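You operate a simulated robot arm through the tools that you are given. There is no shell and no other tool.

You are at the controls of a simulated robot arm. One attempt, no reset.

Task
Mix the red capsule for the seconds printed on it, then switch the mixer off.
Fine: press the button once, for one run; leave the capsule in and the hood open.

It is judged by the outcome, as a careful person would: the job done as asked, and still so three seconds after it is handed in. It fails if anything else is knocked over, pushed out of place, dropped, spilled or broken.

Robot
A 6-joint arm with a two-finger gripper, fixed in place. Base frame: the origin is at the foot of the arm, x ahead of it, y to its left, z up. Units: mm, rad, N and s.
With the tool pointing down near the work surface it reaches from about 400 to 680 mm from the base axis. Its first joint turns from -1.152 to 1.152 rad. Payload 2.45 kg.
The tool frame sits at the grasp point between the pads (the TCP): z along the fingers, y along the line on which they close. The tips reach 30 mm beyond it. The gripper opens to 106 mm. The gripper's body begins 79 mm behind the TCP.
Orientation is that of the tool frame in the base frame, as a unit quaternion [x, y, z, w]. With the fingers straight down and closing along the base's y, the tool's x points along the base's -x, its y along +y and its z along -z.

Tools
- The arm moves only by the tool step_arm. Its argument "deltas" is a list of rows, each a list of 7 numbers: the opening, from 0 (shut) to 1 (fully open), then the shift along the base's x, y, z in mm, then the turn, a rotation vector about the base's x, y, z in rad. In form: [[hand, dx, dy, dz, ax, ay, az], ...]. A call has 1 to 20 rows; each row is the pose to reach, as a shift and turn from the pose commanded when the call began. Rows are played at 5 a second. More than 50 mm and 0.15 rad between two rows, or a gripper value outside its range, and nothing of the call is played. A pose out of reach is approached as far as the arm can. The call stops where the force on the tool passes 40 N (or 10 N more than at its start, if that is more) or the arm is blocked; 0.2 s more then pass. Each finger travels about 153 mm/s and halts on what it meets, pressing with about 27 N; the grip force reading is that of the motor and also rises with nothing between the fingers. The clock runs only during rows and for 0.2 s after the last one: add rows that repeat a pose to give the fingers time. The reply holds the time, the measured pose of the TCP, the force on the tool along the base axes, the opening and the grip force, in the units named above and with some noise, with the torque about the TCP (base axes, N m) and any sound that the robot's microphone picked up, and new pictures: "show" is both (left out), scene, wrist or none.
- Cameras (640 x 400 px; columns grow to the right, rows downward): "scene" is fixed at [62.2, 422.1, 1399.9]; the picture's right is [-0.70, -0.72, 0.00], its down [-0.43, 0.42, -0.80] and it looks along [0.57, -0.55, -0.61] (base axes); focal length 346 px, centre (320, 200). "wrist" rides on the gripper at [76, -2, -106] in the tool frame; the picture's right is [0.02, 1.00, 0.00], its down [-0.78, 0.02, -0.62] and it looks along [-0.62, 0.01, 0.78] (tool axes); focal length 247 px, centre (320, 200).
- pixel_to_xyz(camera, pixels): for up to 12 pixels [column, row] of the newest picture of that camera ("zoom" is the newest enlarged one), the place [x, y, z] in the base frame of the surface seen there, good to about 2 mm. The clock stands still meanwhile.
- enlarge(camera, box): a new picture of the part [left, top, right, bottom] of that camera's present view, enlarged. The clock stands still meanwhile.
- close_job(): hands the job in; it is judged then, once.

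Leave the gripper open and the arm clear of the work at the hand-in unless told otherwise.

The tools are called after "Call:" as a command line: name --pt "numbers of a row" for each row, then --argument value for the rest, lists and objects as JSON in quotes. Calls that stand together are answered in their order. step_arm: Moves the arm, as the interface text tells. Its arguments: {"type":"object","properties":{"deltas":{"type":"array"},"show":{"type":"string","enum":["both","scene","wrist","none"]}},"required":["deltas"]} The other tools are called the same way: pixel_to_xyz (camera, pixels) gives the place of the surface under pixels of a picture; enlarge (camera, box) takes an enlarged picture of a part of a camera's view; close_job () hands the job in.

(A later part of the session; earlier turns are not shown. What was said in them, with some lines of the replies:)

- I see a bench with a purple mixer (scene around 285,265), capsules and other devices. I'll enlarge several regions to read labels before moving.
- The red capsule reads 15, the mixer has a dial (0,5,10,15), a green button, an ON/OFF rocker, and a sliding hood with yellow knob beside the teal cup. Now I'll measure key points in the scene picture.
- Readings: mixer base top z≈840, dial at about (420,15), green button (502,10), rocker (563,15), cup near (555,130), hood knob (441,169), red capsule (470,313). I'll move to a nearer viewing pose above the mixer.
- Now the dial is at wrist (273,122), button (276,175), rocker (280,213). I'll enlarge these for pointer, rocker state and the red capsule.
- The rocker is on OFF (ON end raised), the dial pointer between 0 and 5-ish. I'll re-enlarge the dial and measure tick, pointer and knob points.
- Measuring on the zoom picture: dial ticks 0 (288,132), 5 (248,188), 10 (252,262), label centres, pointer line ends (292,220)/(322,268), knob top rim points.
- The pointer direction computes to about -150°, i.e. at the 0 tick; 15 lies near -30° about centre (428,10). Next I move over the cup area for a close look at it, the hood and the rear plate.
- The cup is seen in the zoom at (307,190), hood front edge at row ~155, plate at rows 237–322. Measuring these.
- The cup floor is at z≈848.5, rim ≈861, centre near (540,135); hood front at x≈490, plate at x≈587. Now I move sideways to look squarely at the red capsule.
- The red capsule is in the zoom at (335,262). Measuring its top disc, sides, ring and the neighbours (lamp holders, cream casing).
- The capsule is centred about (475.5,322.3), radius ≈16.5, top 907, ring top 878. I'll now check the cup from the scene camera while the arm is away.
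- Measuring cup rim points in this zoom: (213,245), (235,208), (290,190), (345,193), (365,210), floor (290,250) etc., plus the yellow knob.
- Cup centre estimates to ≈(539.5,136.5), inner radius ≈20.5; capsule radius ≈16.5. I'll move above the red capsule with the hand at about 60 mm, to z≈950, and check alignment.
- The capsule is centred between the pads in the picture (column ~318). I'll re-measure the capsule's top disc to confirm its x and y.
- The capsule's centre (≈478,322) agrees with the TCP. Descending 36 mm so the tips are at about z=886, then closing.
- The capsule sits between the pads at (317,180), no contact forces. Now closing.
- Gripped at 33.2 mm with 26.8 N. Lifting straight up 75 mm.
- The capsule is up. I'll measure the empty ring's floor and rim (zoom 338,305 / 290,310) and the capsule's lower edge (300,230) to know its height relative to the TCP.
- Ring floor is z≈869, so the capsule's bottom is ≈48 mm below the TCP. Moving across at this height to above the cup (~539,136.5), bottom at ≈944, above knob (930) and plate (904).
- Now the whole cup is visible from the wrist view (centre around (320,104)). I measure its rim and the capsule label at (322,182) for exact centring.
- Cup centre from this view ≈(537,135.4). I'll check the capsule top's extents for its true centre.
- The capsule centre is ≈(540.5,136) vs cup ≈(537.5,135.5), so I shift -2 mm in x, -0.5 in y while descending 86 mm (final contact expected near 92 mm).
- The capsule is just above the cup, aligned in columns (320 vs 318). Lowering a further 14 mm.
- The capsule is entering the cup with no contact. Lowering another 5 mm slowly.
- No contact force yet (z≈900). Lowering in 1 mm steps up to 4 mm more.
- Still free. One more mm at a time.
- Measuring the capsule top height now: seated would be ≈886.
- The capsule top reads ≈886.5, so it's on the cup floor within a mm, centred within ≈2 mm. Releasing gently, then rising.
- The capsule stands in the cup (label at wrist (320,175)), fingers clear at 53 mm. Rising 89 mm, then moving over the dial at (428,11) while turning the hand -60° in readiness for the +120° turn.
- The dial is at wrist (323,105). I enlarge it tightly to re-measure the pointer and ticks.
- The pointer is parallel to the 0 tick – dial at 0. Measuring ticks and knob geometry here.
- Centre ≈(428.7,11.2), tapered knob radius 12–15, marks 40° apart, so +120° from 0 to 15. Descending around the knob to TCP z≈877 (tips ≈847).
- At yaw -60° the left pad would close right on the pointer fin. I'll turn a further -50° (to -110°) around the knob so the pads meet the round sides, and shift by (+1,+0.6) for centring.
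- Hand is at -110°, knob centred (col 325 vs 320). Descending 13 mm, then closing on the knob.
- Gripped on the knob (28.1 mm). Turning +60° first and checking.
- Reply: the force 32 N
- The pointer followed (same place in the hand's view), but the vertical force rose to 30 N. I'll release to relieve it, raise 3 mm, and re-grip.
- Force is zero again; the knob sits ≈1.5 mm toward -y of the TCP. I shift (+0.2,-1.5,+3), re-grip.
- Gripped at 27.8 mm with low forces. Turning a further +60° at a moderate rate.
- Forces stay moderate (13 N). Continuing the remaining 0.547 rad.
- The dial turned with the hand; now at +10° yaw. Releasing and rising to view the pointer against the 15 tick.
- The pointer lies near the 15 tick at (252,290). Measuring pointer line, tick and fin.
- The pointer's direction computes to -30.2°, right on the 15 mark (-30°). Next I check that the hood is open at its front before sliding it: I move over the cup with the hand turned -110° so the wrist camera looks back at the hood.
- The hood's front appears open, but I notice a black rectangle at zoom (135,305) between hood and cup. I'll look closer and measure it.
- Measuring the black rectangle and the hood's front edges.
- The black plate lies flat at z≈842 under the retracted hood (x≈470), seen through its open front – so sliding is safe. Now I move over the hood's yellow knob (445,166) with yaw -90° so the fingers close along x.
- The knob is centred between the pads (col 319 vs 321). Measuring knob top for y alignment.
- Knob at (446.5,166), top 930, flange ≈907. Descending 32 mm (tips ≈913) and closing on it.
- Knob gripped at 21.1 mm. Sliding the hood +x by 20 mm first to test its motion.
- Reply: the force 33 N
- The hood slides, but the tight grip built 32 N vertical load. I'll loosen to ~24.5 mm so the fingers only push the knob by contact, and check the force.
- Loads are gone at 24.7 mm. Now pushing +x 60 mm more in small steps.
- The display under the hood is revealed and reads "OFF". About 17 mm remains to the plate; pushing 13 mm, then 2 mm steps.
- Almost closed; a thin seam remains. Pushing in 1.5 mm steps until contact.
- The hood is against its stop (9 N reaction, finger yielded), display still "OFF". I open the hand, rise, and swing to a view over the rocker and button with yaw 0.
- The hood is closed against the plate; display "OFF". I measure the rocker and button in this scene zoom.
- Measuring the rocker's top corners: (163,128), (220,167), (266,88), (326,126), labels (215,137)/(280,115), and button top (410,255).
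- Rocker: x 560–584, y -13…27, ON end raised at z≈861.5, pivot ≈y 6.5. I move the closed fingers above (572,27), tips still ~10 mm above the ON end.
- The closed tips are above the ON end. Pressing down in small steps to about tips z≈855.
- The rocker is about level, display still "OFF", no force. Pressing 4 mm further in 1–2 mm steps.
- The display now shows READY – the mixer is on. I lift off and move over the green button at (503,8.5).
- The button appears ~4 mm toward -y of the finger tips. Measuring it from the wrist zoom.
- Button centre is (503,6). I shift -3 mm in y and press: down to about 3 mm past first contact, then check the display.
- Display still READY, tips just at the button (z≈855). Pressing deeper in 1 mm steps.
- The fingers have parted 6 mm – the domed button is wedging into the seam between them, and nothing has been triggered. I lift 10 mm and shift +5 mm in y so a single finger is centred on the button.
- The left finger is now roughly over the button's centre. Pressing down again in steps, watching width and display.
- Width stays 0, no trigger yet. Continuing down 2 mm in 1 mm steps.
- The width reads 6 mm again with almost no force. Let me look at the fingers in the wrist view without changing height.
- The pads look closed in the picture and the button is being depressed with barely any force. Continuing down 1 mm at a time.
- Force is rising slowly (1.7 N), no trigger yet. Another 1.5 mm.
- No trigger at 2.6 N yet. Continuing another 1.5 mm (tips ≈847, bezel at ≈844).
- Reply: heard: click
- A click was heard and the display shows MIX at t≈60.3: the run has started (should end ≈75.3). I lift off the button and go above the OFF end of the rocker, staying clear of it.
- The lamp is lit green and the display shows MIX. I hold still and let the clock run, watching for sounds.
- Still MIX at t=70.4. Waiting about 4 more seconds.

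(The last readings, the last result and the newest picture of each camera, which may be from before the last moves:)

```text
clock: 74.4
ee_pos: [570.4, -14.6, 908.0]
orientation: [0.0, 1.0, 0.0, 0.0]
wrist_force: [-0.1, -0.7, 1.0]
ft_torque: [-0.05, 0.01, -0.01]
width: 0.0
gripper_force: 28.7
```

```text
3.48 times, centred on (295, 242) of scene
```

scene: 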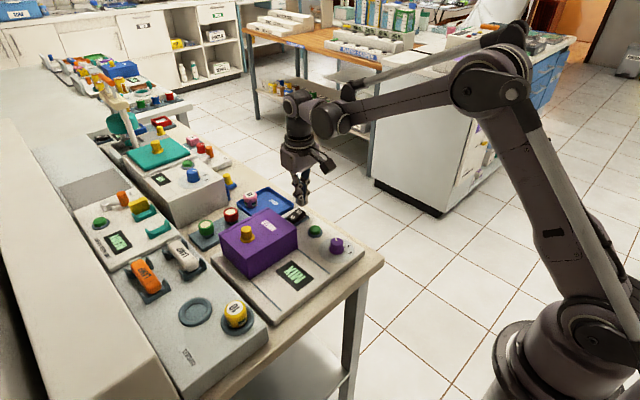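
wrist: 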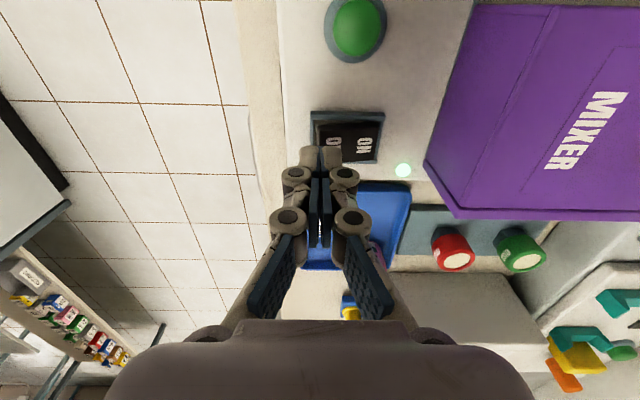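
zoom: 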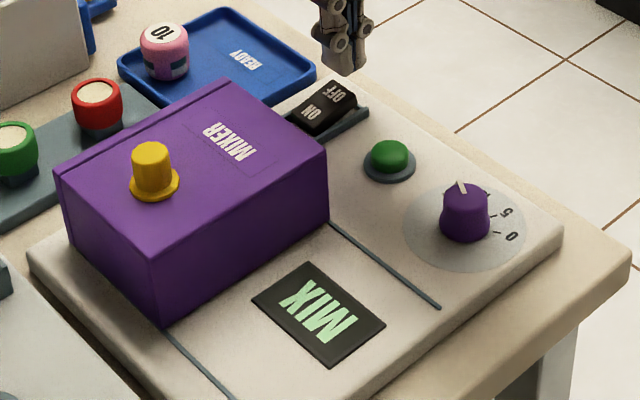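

Still MIX at 74.4 (≈14 s in). Waiting in short steps for the end near 75.3.

Call:
step_arm --pt "0 0 0 0 0 0 0" --pt "0 0 0 0 0 0 0" --pt "0 0 0 0 0 0 0" --pt "0 0 0 0 0 0 0" --show "scene"

Call:
enlarge --camera "scene" --box '[240, 185, 350, 300]'

```text
clock: 75.4
ee_pos: [570.2, -13.7, 907.3]
orientation: [0.0, 1.0, 0.0, 0.001]
wrist_force: [-0.1, -0.5, 0.4]
ft_torque: [-0.01, 0.02, 0.01]
width: 0.0
gripper_force: 28.8
```

scene: 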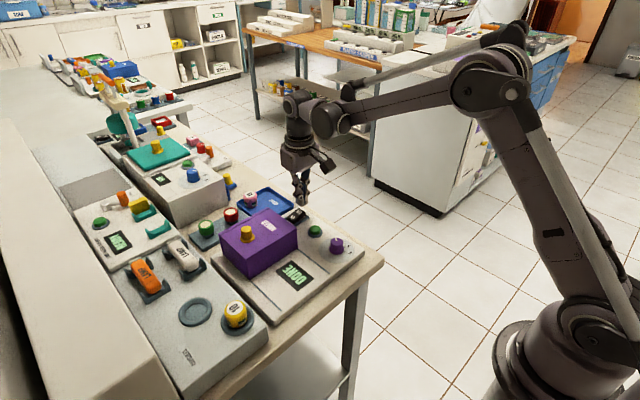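

```text
3.48 times, centred on (295, 242) of scene
```

zoom: 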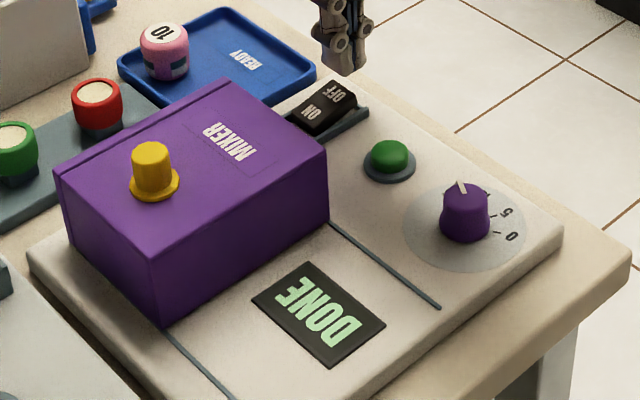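

DONE at ≈75.3, i.e. 15 s. Now pressing the OFF end of the rocker down in steps.

Call:
step_arm --pt "0 0 0 -8 0 0 0" --pt "0 0 0 -14 0 0 0" --pt "0 0 0 -18 0 0 0" --pt "0 0 0 -21 0 0 0" --pt "0 0 0 -23.5 0 0 0" --pt "0 0 0 -25 0 0 0" --pt "0 0 0 -26.5 0 0 0" --pt "0 0 0 -26.5 0 0 0" --show "both"

Call:
enlarge --camera "scene" --box '[240, 185, 350, 300]'

Call:
enlarge --camera "wrist" --box '[270, 90, 420, 210]'

```text
clock: 77.2
ee_pos: [573.1, -11.6, 882.1]
orientation: [0.001, 1.0, 0.0, 0.0]
wrist_force: [0.2, -1.0, 7.9]
ft_torque: [0.08, -0.02, 0.02]
width: 0.0
gripper_force: 28.8
```

scene: 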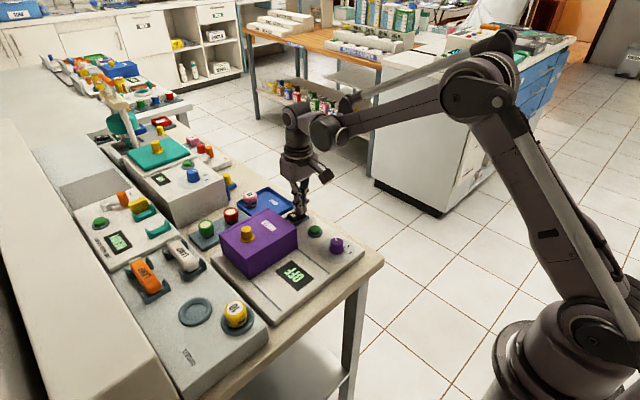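
wrist: 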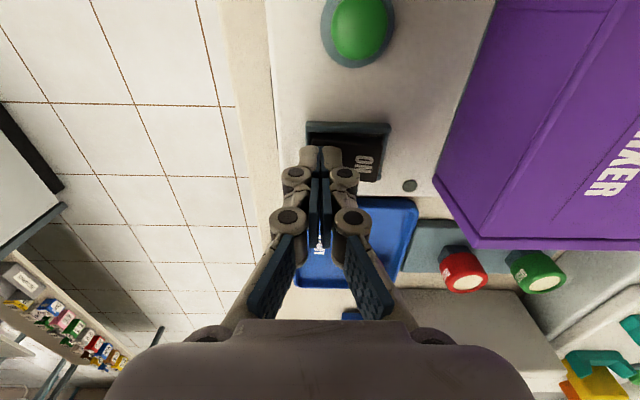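

```text
3.48 times, centred on (295, 242) of scene
```

zoom: 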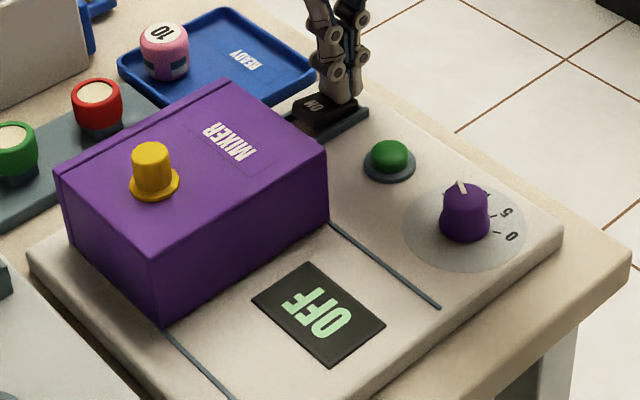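

```text
3.33 times, centred on (345, 150) of wrist
```

zoom: 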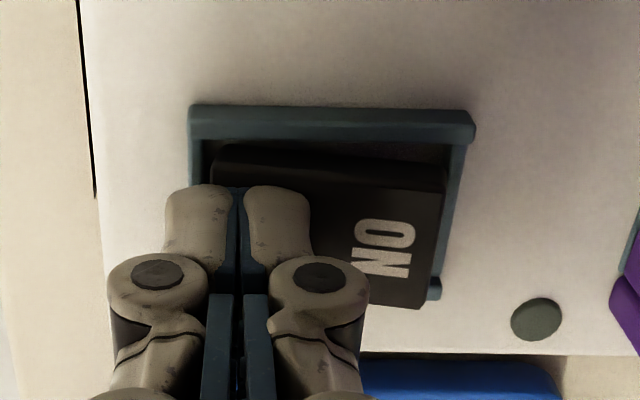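

Display OFF and lamp dark: the mixer is switched off. Now I lift and go to the hood's knob (≈543,166) with yaw -90°, to slide the hood open again as asked.

Call:
step_arm --pt "0 0 0 12 0 0 0" --pt "0 0 0 40 0 0 0" --pt "0 0 0 76 0 0 0" --pt "0 0 0 112 0 0 0" --pt "0.1 -3 16 112 0 0 -0.143" --pt "0.2 -5 32 112 0 0 -0.286" --pt "0.3 -8 48 112 0 0 -0.429" --pt "0.4 -10 65 112 0 0 -0.572" --pt "0.45 -13 81 112 0 0 -0.715" --pt "0.45 -16 97 112 0 0 -0.858" --pt "0.45 -18 113 112 0 0 -1.001" --pt "0.45 -21 129 112 0 0 -1.144" --pt "0.45 -24 146 112 0 0 -1.287" --pt "0.45 -26 162 112 0 0 -1.43" --pt "0.45 -29 178 112 0 0 -1.571" --pt "0.45 -29 178 95 0 0 -1.571" --pt "0.45 -29 178 95 0 0 -1.571" --show "both"

Call:
enlarge --camera "wrist" --box '[230, 90, 410, 240]'

Call:
enlarge --camera "scene" --box '[220, 185, 350, 300]'

```text
clock: 80.8
ee_pos: [543.4, 167.1, 977.8]
orientation: [0.708, 0.706, 0.0, 0.001]
wrist_force: [-0.9, 0.6, 0.3]
ft_torque: [-0.02, 0.01, 0.02]
width: 47.9
gripper_force: 0.1
```

scene: 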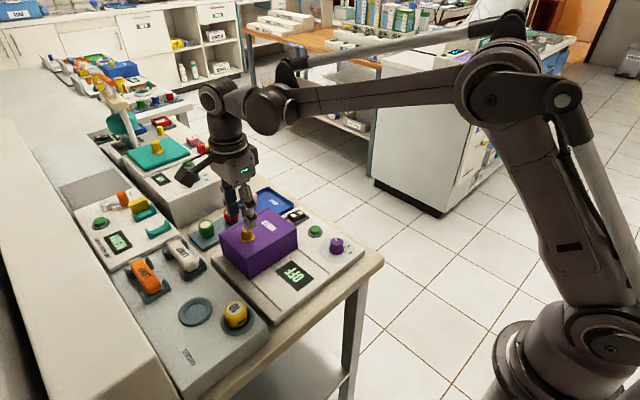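
wrist: 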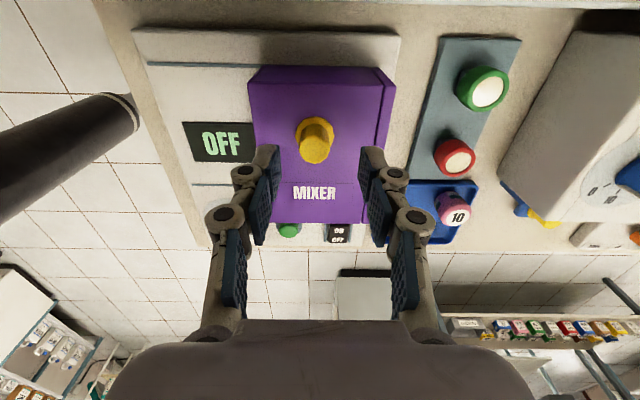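

```text
2.67 times, centred on (320, 165) of wrist
```

zoom: 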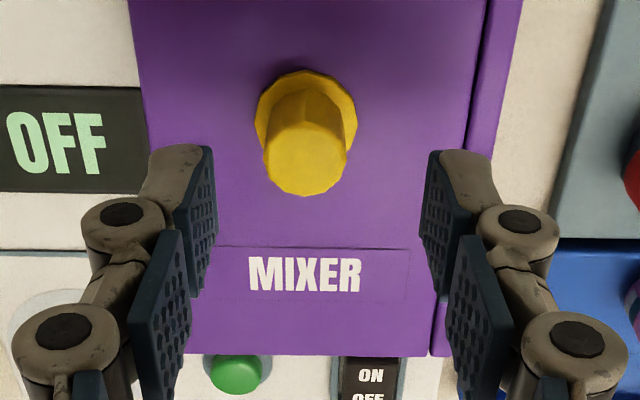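

```text
3.48 times, centred on (285, 242) of scene
```

zoom: 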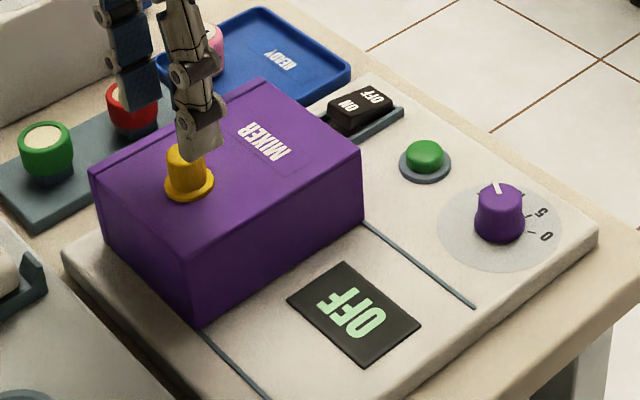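

The rocker shows OFF down. The knob is ≈3.5 mm toward -x of the hand's centre. I shift, descend 32 mm, and set the loose 24.5 mm opening around the knob.

Call:
step_arm --pt "0.45 -3.5 0 -8 0 0 0" --pt "0.45 -3.5 0 -20 0 0 0" --pt "0.45 -3.5 0 -32 0 0 0" --pt "0.45 -3.5 0 -32 0 0 0" --pt "0.3 -3.5 0 -32 0 0 0" --pt "0.235 -3.5 0 -32 0 0 0" --pt "0.235 -3.5 0 -32 0 0 0" --show "wrist"

```text
clock: 82.4
ee_pos: [538.0, 164.4, 945.8]
orientation: [0.708, 0.707, 0.0, 0.001]
wrist_force: [0.4, -0.2, -0.1]
ft_torque: [0.0, 0.0, 0.01]
width: 24.9
gripper_force: 0.1
```

wrist: 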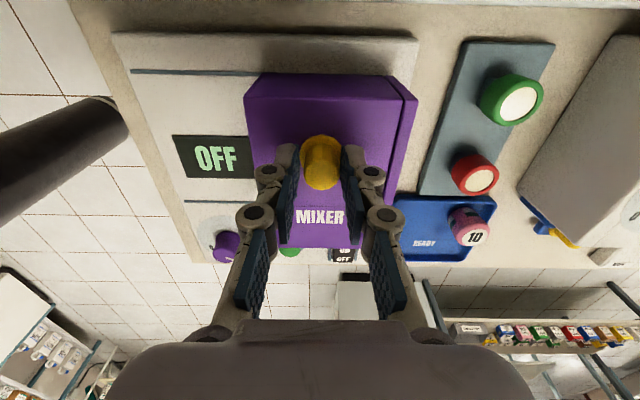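

The knob is between the fingers, no load. Sliding the hood back along -x by 86 mm in small steps.

Call:
step_arm --pt "0.235 -3 0 0 0 0 0" --pt "0.235 -8 0 0 0 0 0" --pt "0.235 -14 0 0 0 0 0" --pt "0.235 -20 0 0 0 0 0" --pt "0.235 -26 0 0 0 0 0" --pt "0.235 -32 0 0 0 0 0" --pt "0.235 -38 0 0 0 0 0" --pt "0.235 -44 0 0 0 0 0" --pt "0.235 -50 0 0 0 0 0" --pt "0.235 -56 0 0 0 0 0" --pt "0.235 -62 0 0 0 0 0" --pt "0.235 -68 0 0 0 0 0" --pt "0.235 -74 0 0 0 0 0" --pt "0.235 -80 0 0 0 0 0" --pt "0.235 -86 0 0 0 0 0" --pt "0.235 -86 0 0 0 0 0" --show "both"

Call:
enlarge --camera "scene" --box '[200, 185, 350, 310]'

```text
clock: 85.8
ee_pos: [454.7, 166.0, 945.0]
orientation: [0.707, 0.707, 0.0, 0.0]
wrist_force: [0.1, -0.5, 0.0]
ft_torque: [-0.01, 0.01, 0.01]
width: 25.1
gripper_force: 0.1
```

scene: 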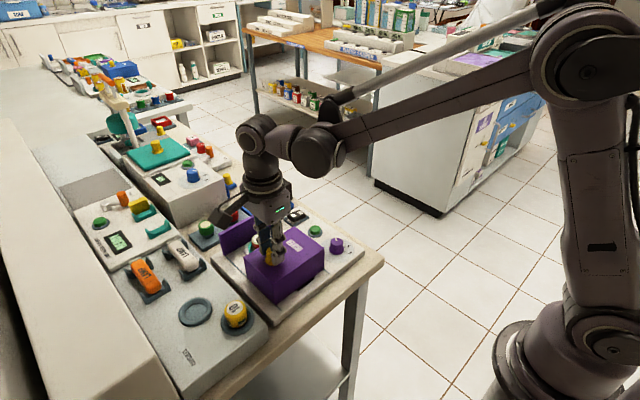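
wrist: 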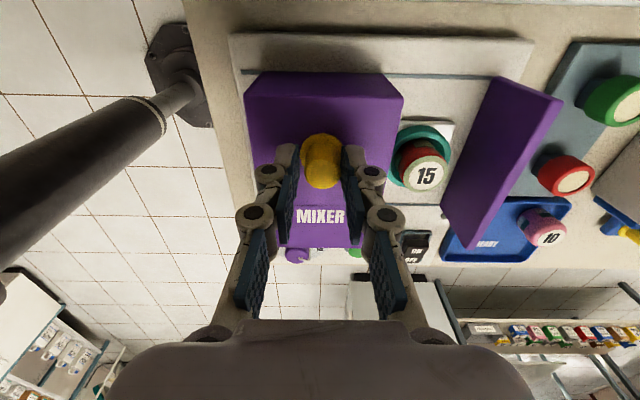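

```text
3.20 times, centred on (275, 248) of scene
```

zoom: 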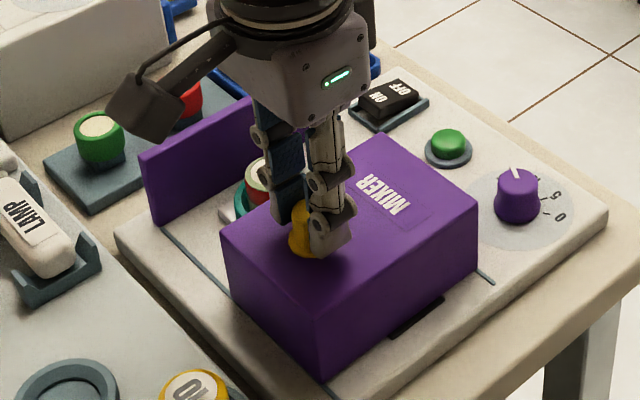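

The capsule is uncovered again (wrist (425,165)). About 9 mm remain to the original open position; finishing gently.

Call:
step_arm --pt "0.235 -3 0 0 0 0 0" --pt "0.235 -6 0 0 0 0 0" --pt "0.235 -8 0 0 0 0 0" --pt "0.235 -8 0 0 0 0 0" --show "none"

```text
clock: 86.8
ee_pos: [445.7, 165.2, 945.1]
orientation: [0.707, 0.707, 0.0, -0.001]
wrist_force: [0.6, 0.2, -0.2]
ft_torque: [0.02, -0.01, 0.01]
width: 25.2
gripper_force: 0.2
```

No stop reached yet; another 3 mm in 1 mm steps.

Call:
step_arm --pt "0.235 -1 0 0 0 0 0" --pt "0.235 -2 0 0 0 0 0" --pt "0.235 -3 0 0 0 0 0" --pt "0.235 -3 0 0 0 0 0" --show "both"

Call:
enlarge --camera "wrist" --box '[220, 60, 480, 270]'

```text
clock: 87.8
ee_pos: [442.2, 166.5, 946.0]
orientation: [0.708, 0.707, -0.001, 0.001]
wrist_force: [0.6, 0.3, 0.5]
ft_torque: [-0.05, -0.01, 0.01]
width: 25.3
gripper_force: 0.4
```

scene: 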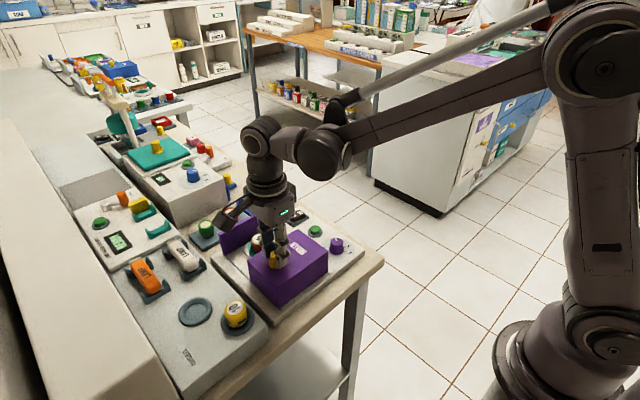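
wrist: 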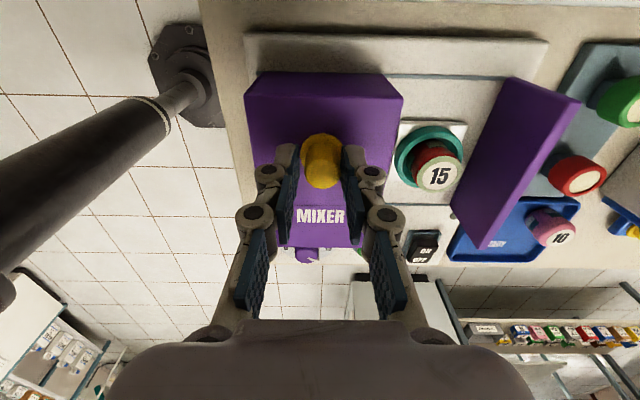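

```text
1.90 times, centred on (350, 165) of wrist
```

zoom: 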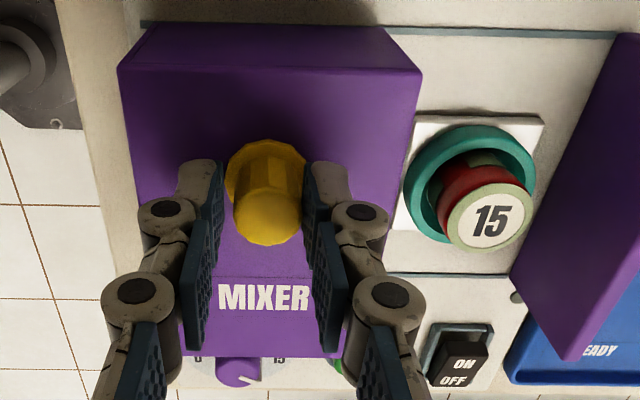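

The capsule's lid now has a green rim (mixed) and the hood is open. I open the hand, rise straight up and retreat.

Call:
step_arm --pt "0.35 0.5 0 0 0 0 0" --pt "0.45 0.5 0 0 0 0 0" --pt "0.45 0.5 0 0 0 0 0" --pt "0.45 0.5 0 20 0 0 0" --pt "0.45 0.5 0 45 0 0 0.1" --pt "0.5 0.5 -10 80 0 0 0.25" --pt "0.6 0.5 -25 115 0 0 0.4" --pt "0.7 0 -40 150 0 0 0.55" --pt "0.8 0 -55 165 0 0 0.7" --pt "0.9 0 -70 165 0 0 0.85" --pt "1 0 -85 165 0 0 1.0" --pt "1 -10 -100 165 0 0 1.15" --pt "1 -20 -115 165 0 0 1.3" --pt "1 -30 -130 165 0 0 1.44" --pt "1 -40 -145 165 0 0 1.571" --pt "1 -40 -145 165 0 0 1.571" --show "both"

Call:
enlarge --camera "scene" --box '[200, 180, 360, 310]'

Call:
enlarge --camera "wrist" --box '[230, 60, 480, 280]'

Call:
enlarge --camera "scene" --box '[40, 100, 280, 370]'

```text
clock: 91.2
ee_pos: [402.3, 19.5, 1108.8]
orientation: [-0.001, 1.0, 0.0, 0.0]
wrist_force: [-0.3, 0.4, -0.2]
ft_torque: [0.0, -0.01, 0.0]
width: 106.1
gripper_force: 0.1
```

scene: 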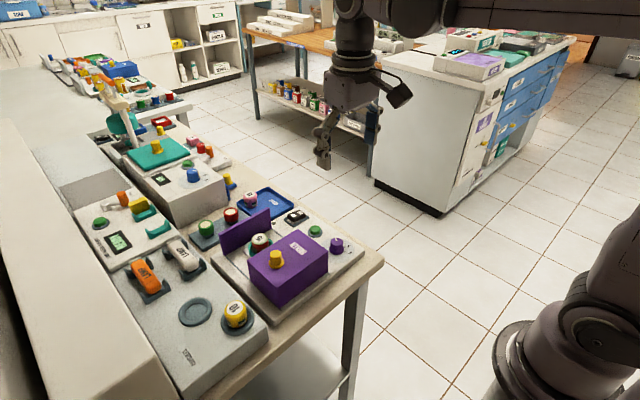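
wrist: 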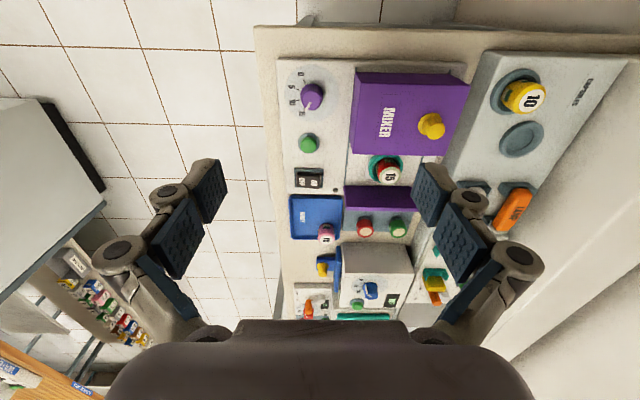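

```text
3.08 times, centred on (280, 245) of scene
```

zoom: 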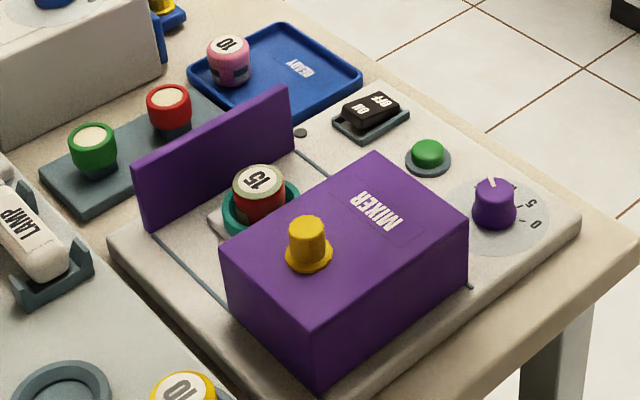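

```text
1.82 times, centred on (355, 170) of wrist
```

zoom: 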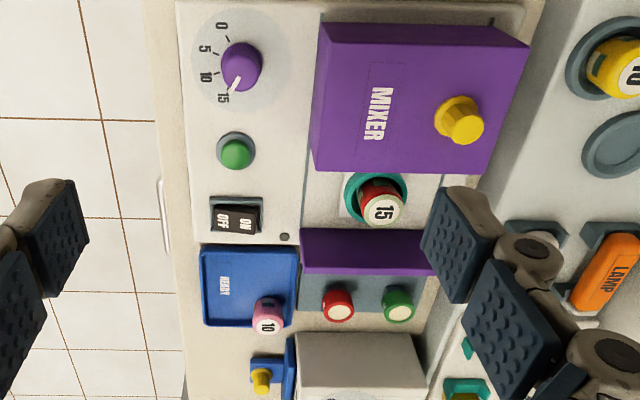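

```text
1.48 times, centred on (160, 235) of scene
```

zoom: 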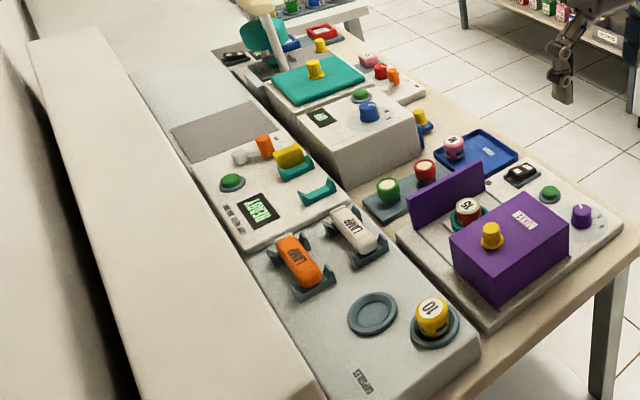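

Everything looks in place: mixer OFF, capsule mixed in the cup, other items untouched. I check how the hood's position compares with the start (knob was x≈445–446.5).

Call:
enlarge --camera "scene" --box '[225, 210, 305, 270]'

Call:
pixel_to_xyz --camera "zoom" --pixels '[[386, 290], [386, 380], [350, 345], [440, 345], [356, 285], [424, 285], [300, 60], [230, 200]]'

Call:
pixel_to_xyz --camera "wrist" --pixels '[[400, 152], [440, 152], [360, 148], [358, 78], [462, 78], [432, 122], [388, 175], [388, 160]]'

```text
6.67 times, centred on (265, 240) of scene
```

zoom: 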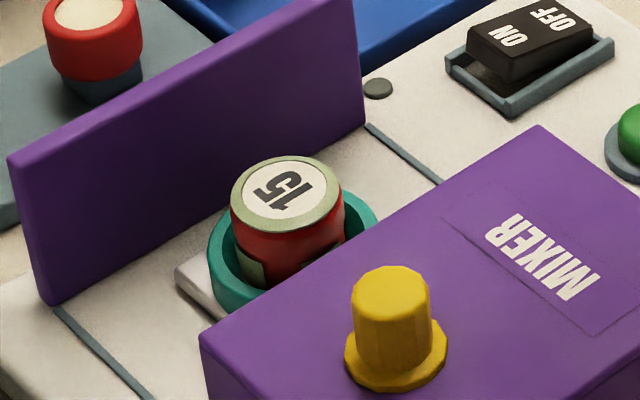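

```text
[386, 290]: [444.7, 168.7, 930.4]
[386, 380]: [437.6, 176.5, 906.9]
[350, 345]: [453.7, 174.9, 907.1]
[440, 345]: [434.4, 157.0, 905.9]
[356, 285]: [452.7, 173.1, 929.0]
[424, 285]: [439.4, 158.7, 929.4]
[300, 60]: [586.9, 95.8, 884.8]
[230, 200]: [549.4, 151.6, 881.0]
```

```text
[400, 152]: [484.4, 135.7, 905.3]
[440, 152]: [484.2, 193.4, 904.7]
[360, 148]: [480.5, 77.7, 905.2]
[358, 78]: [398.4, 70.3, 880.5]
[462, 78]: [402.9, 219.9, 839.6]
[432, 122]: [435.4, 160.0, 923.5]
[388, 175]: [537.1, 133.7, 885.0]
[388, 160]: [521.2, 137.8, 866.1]
```

The hood is at (even ~1–2 mm beyond) its starting open position, capsule upright in the cup with the mixed mark, rocker on OFF, lamp dark, hand open and clear. Handing the job in.

Call:
close_job

```text
The job is handed in.
```

The red capsule was mixed for 15 seconds, the time printed on it, and the mixer is now switched off.

- **Mixing:** I put the capsule in the mixer cup, turned the dial from 0 to 15, and slid the hood shut for the run. I pressed the button once. The display showed MIX when it started and DONE about 15 s later, and the capsule's lid now has a green rim.
- **Switched off:** The rocker is on OFF, the lamp is dark, and the display read OFF before the open hood covered it again.
- **Left as asked:** The capsule is still in the cup and the hood is open again, within about 2 mm of where it started.
- **Button:** My first attempt to press it didn't register, because the rounded button pushed the closed fingers apart. I lifted off and pressed again with one finger. Only that second press started a run.

In the final pictures nothing else looked moved, and I handed in with the gripper open and the arm clear. I don't have the judging result.
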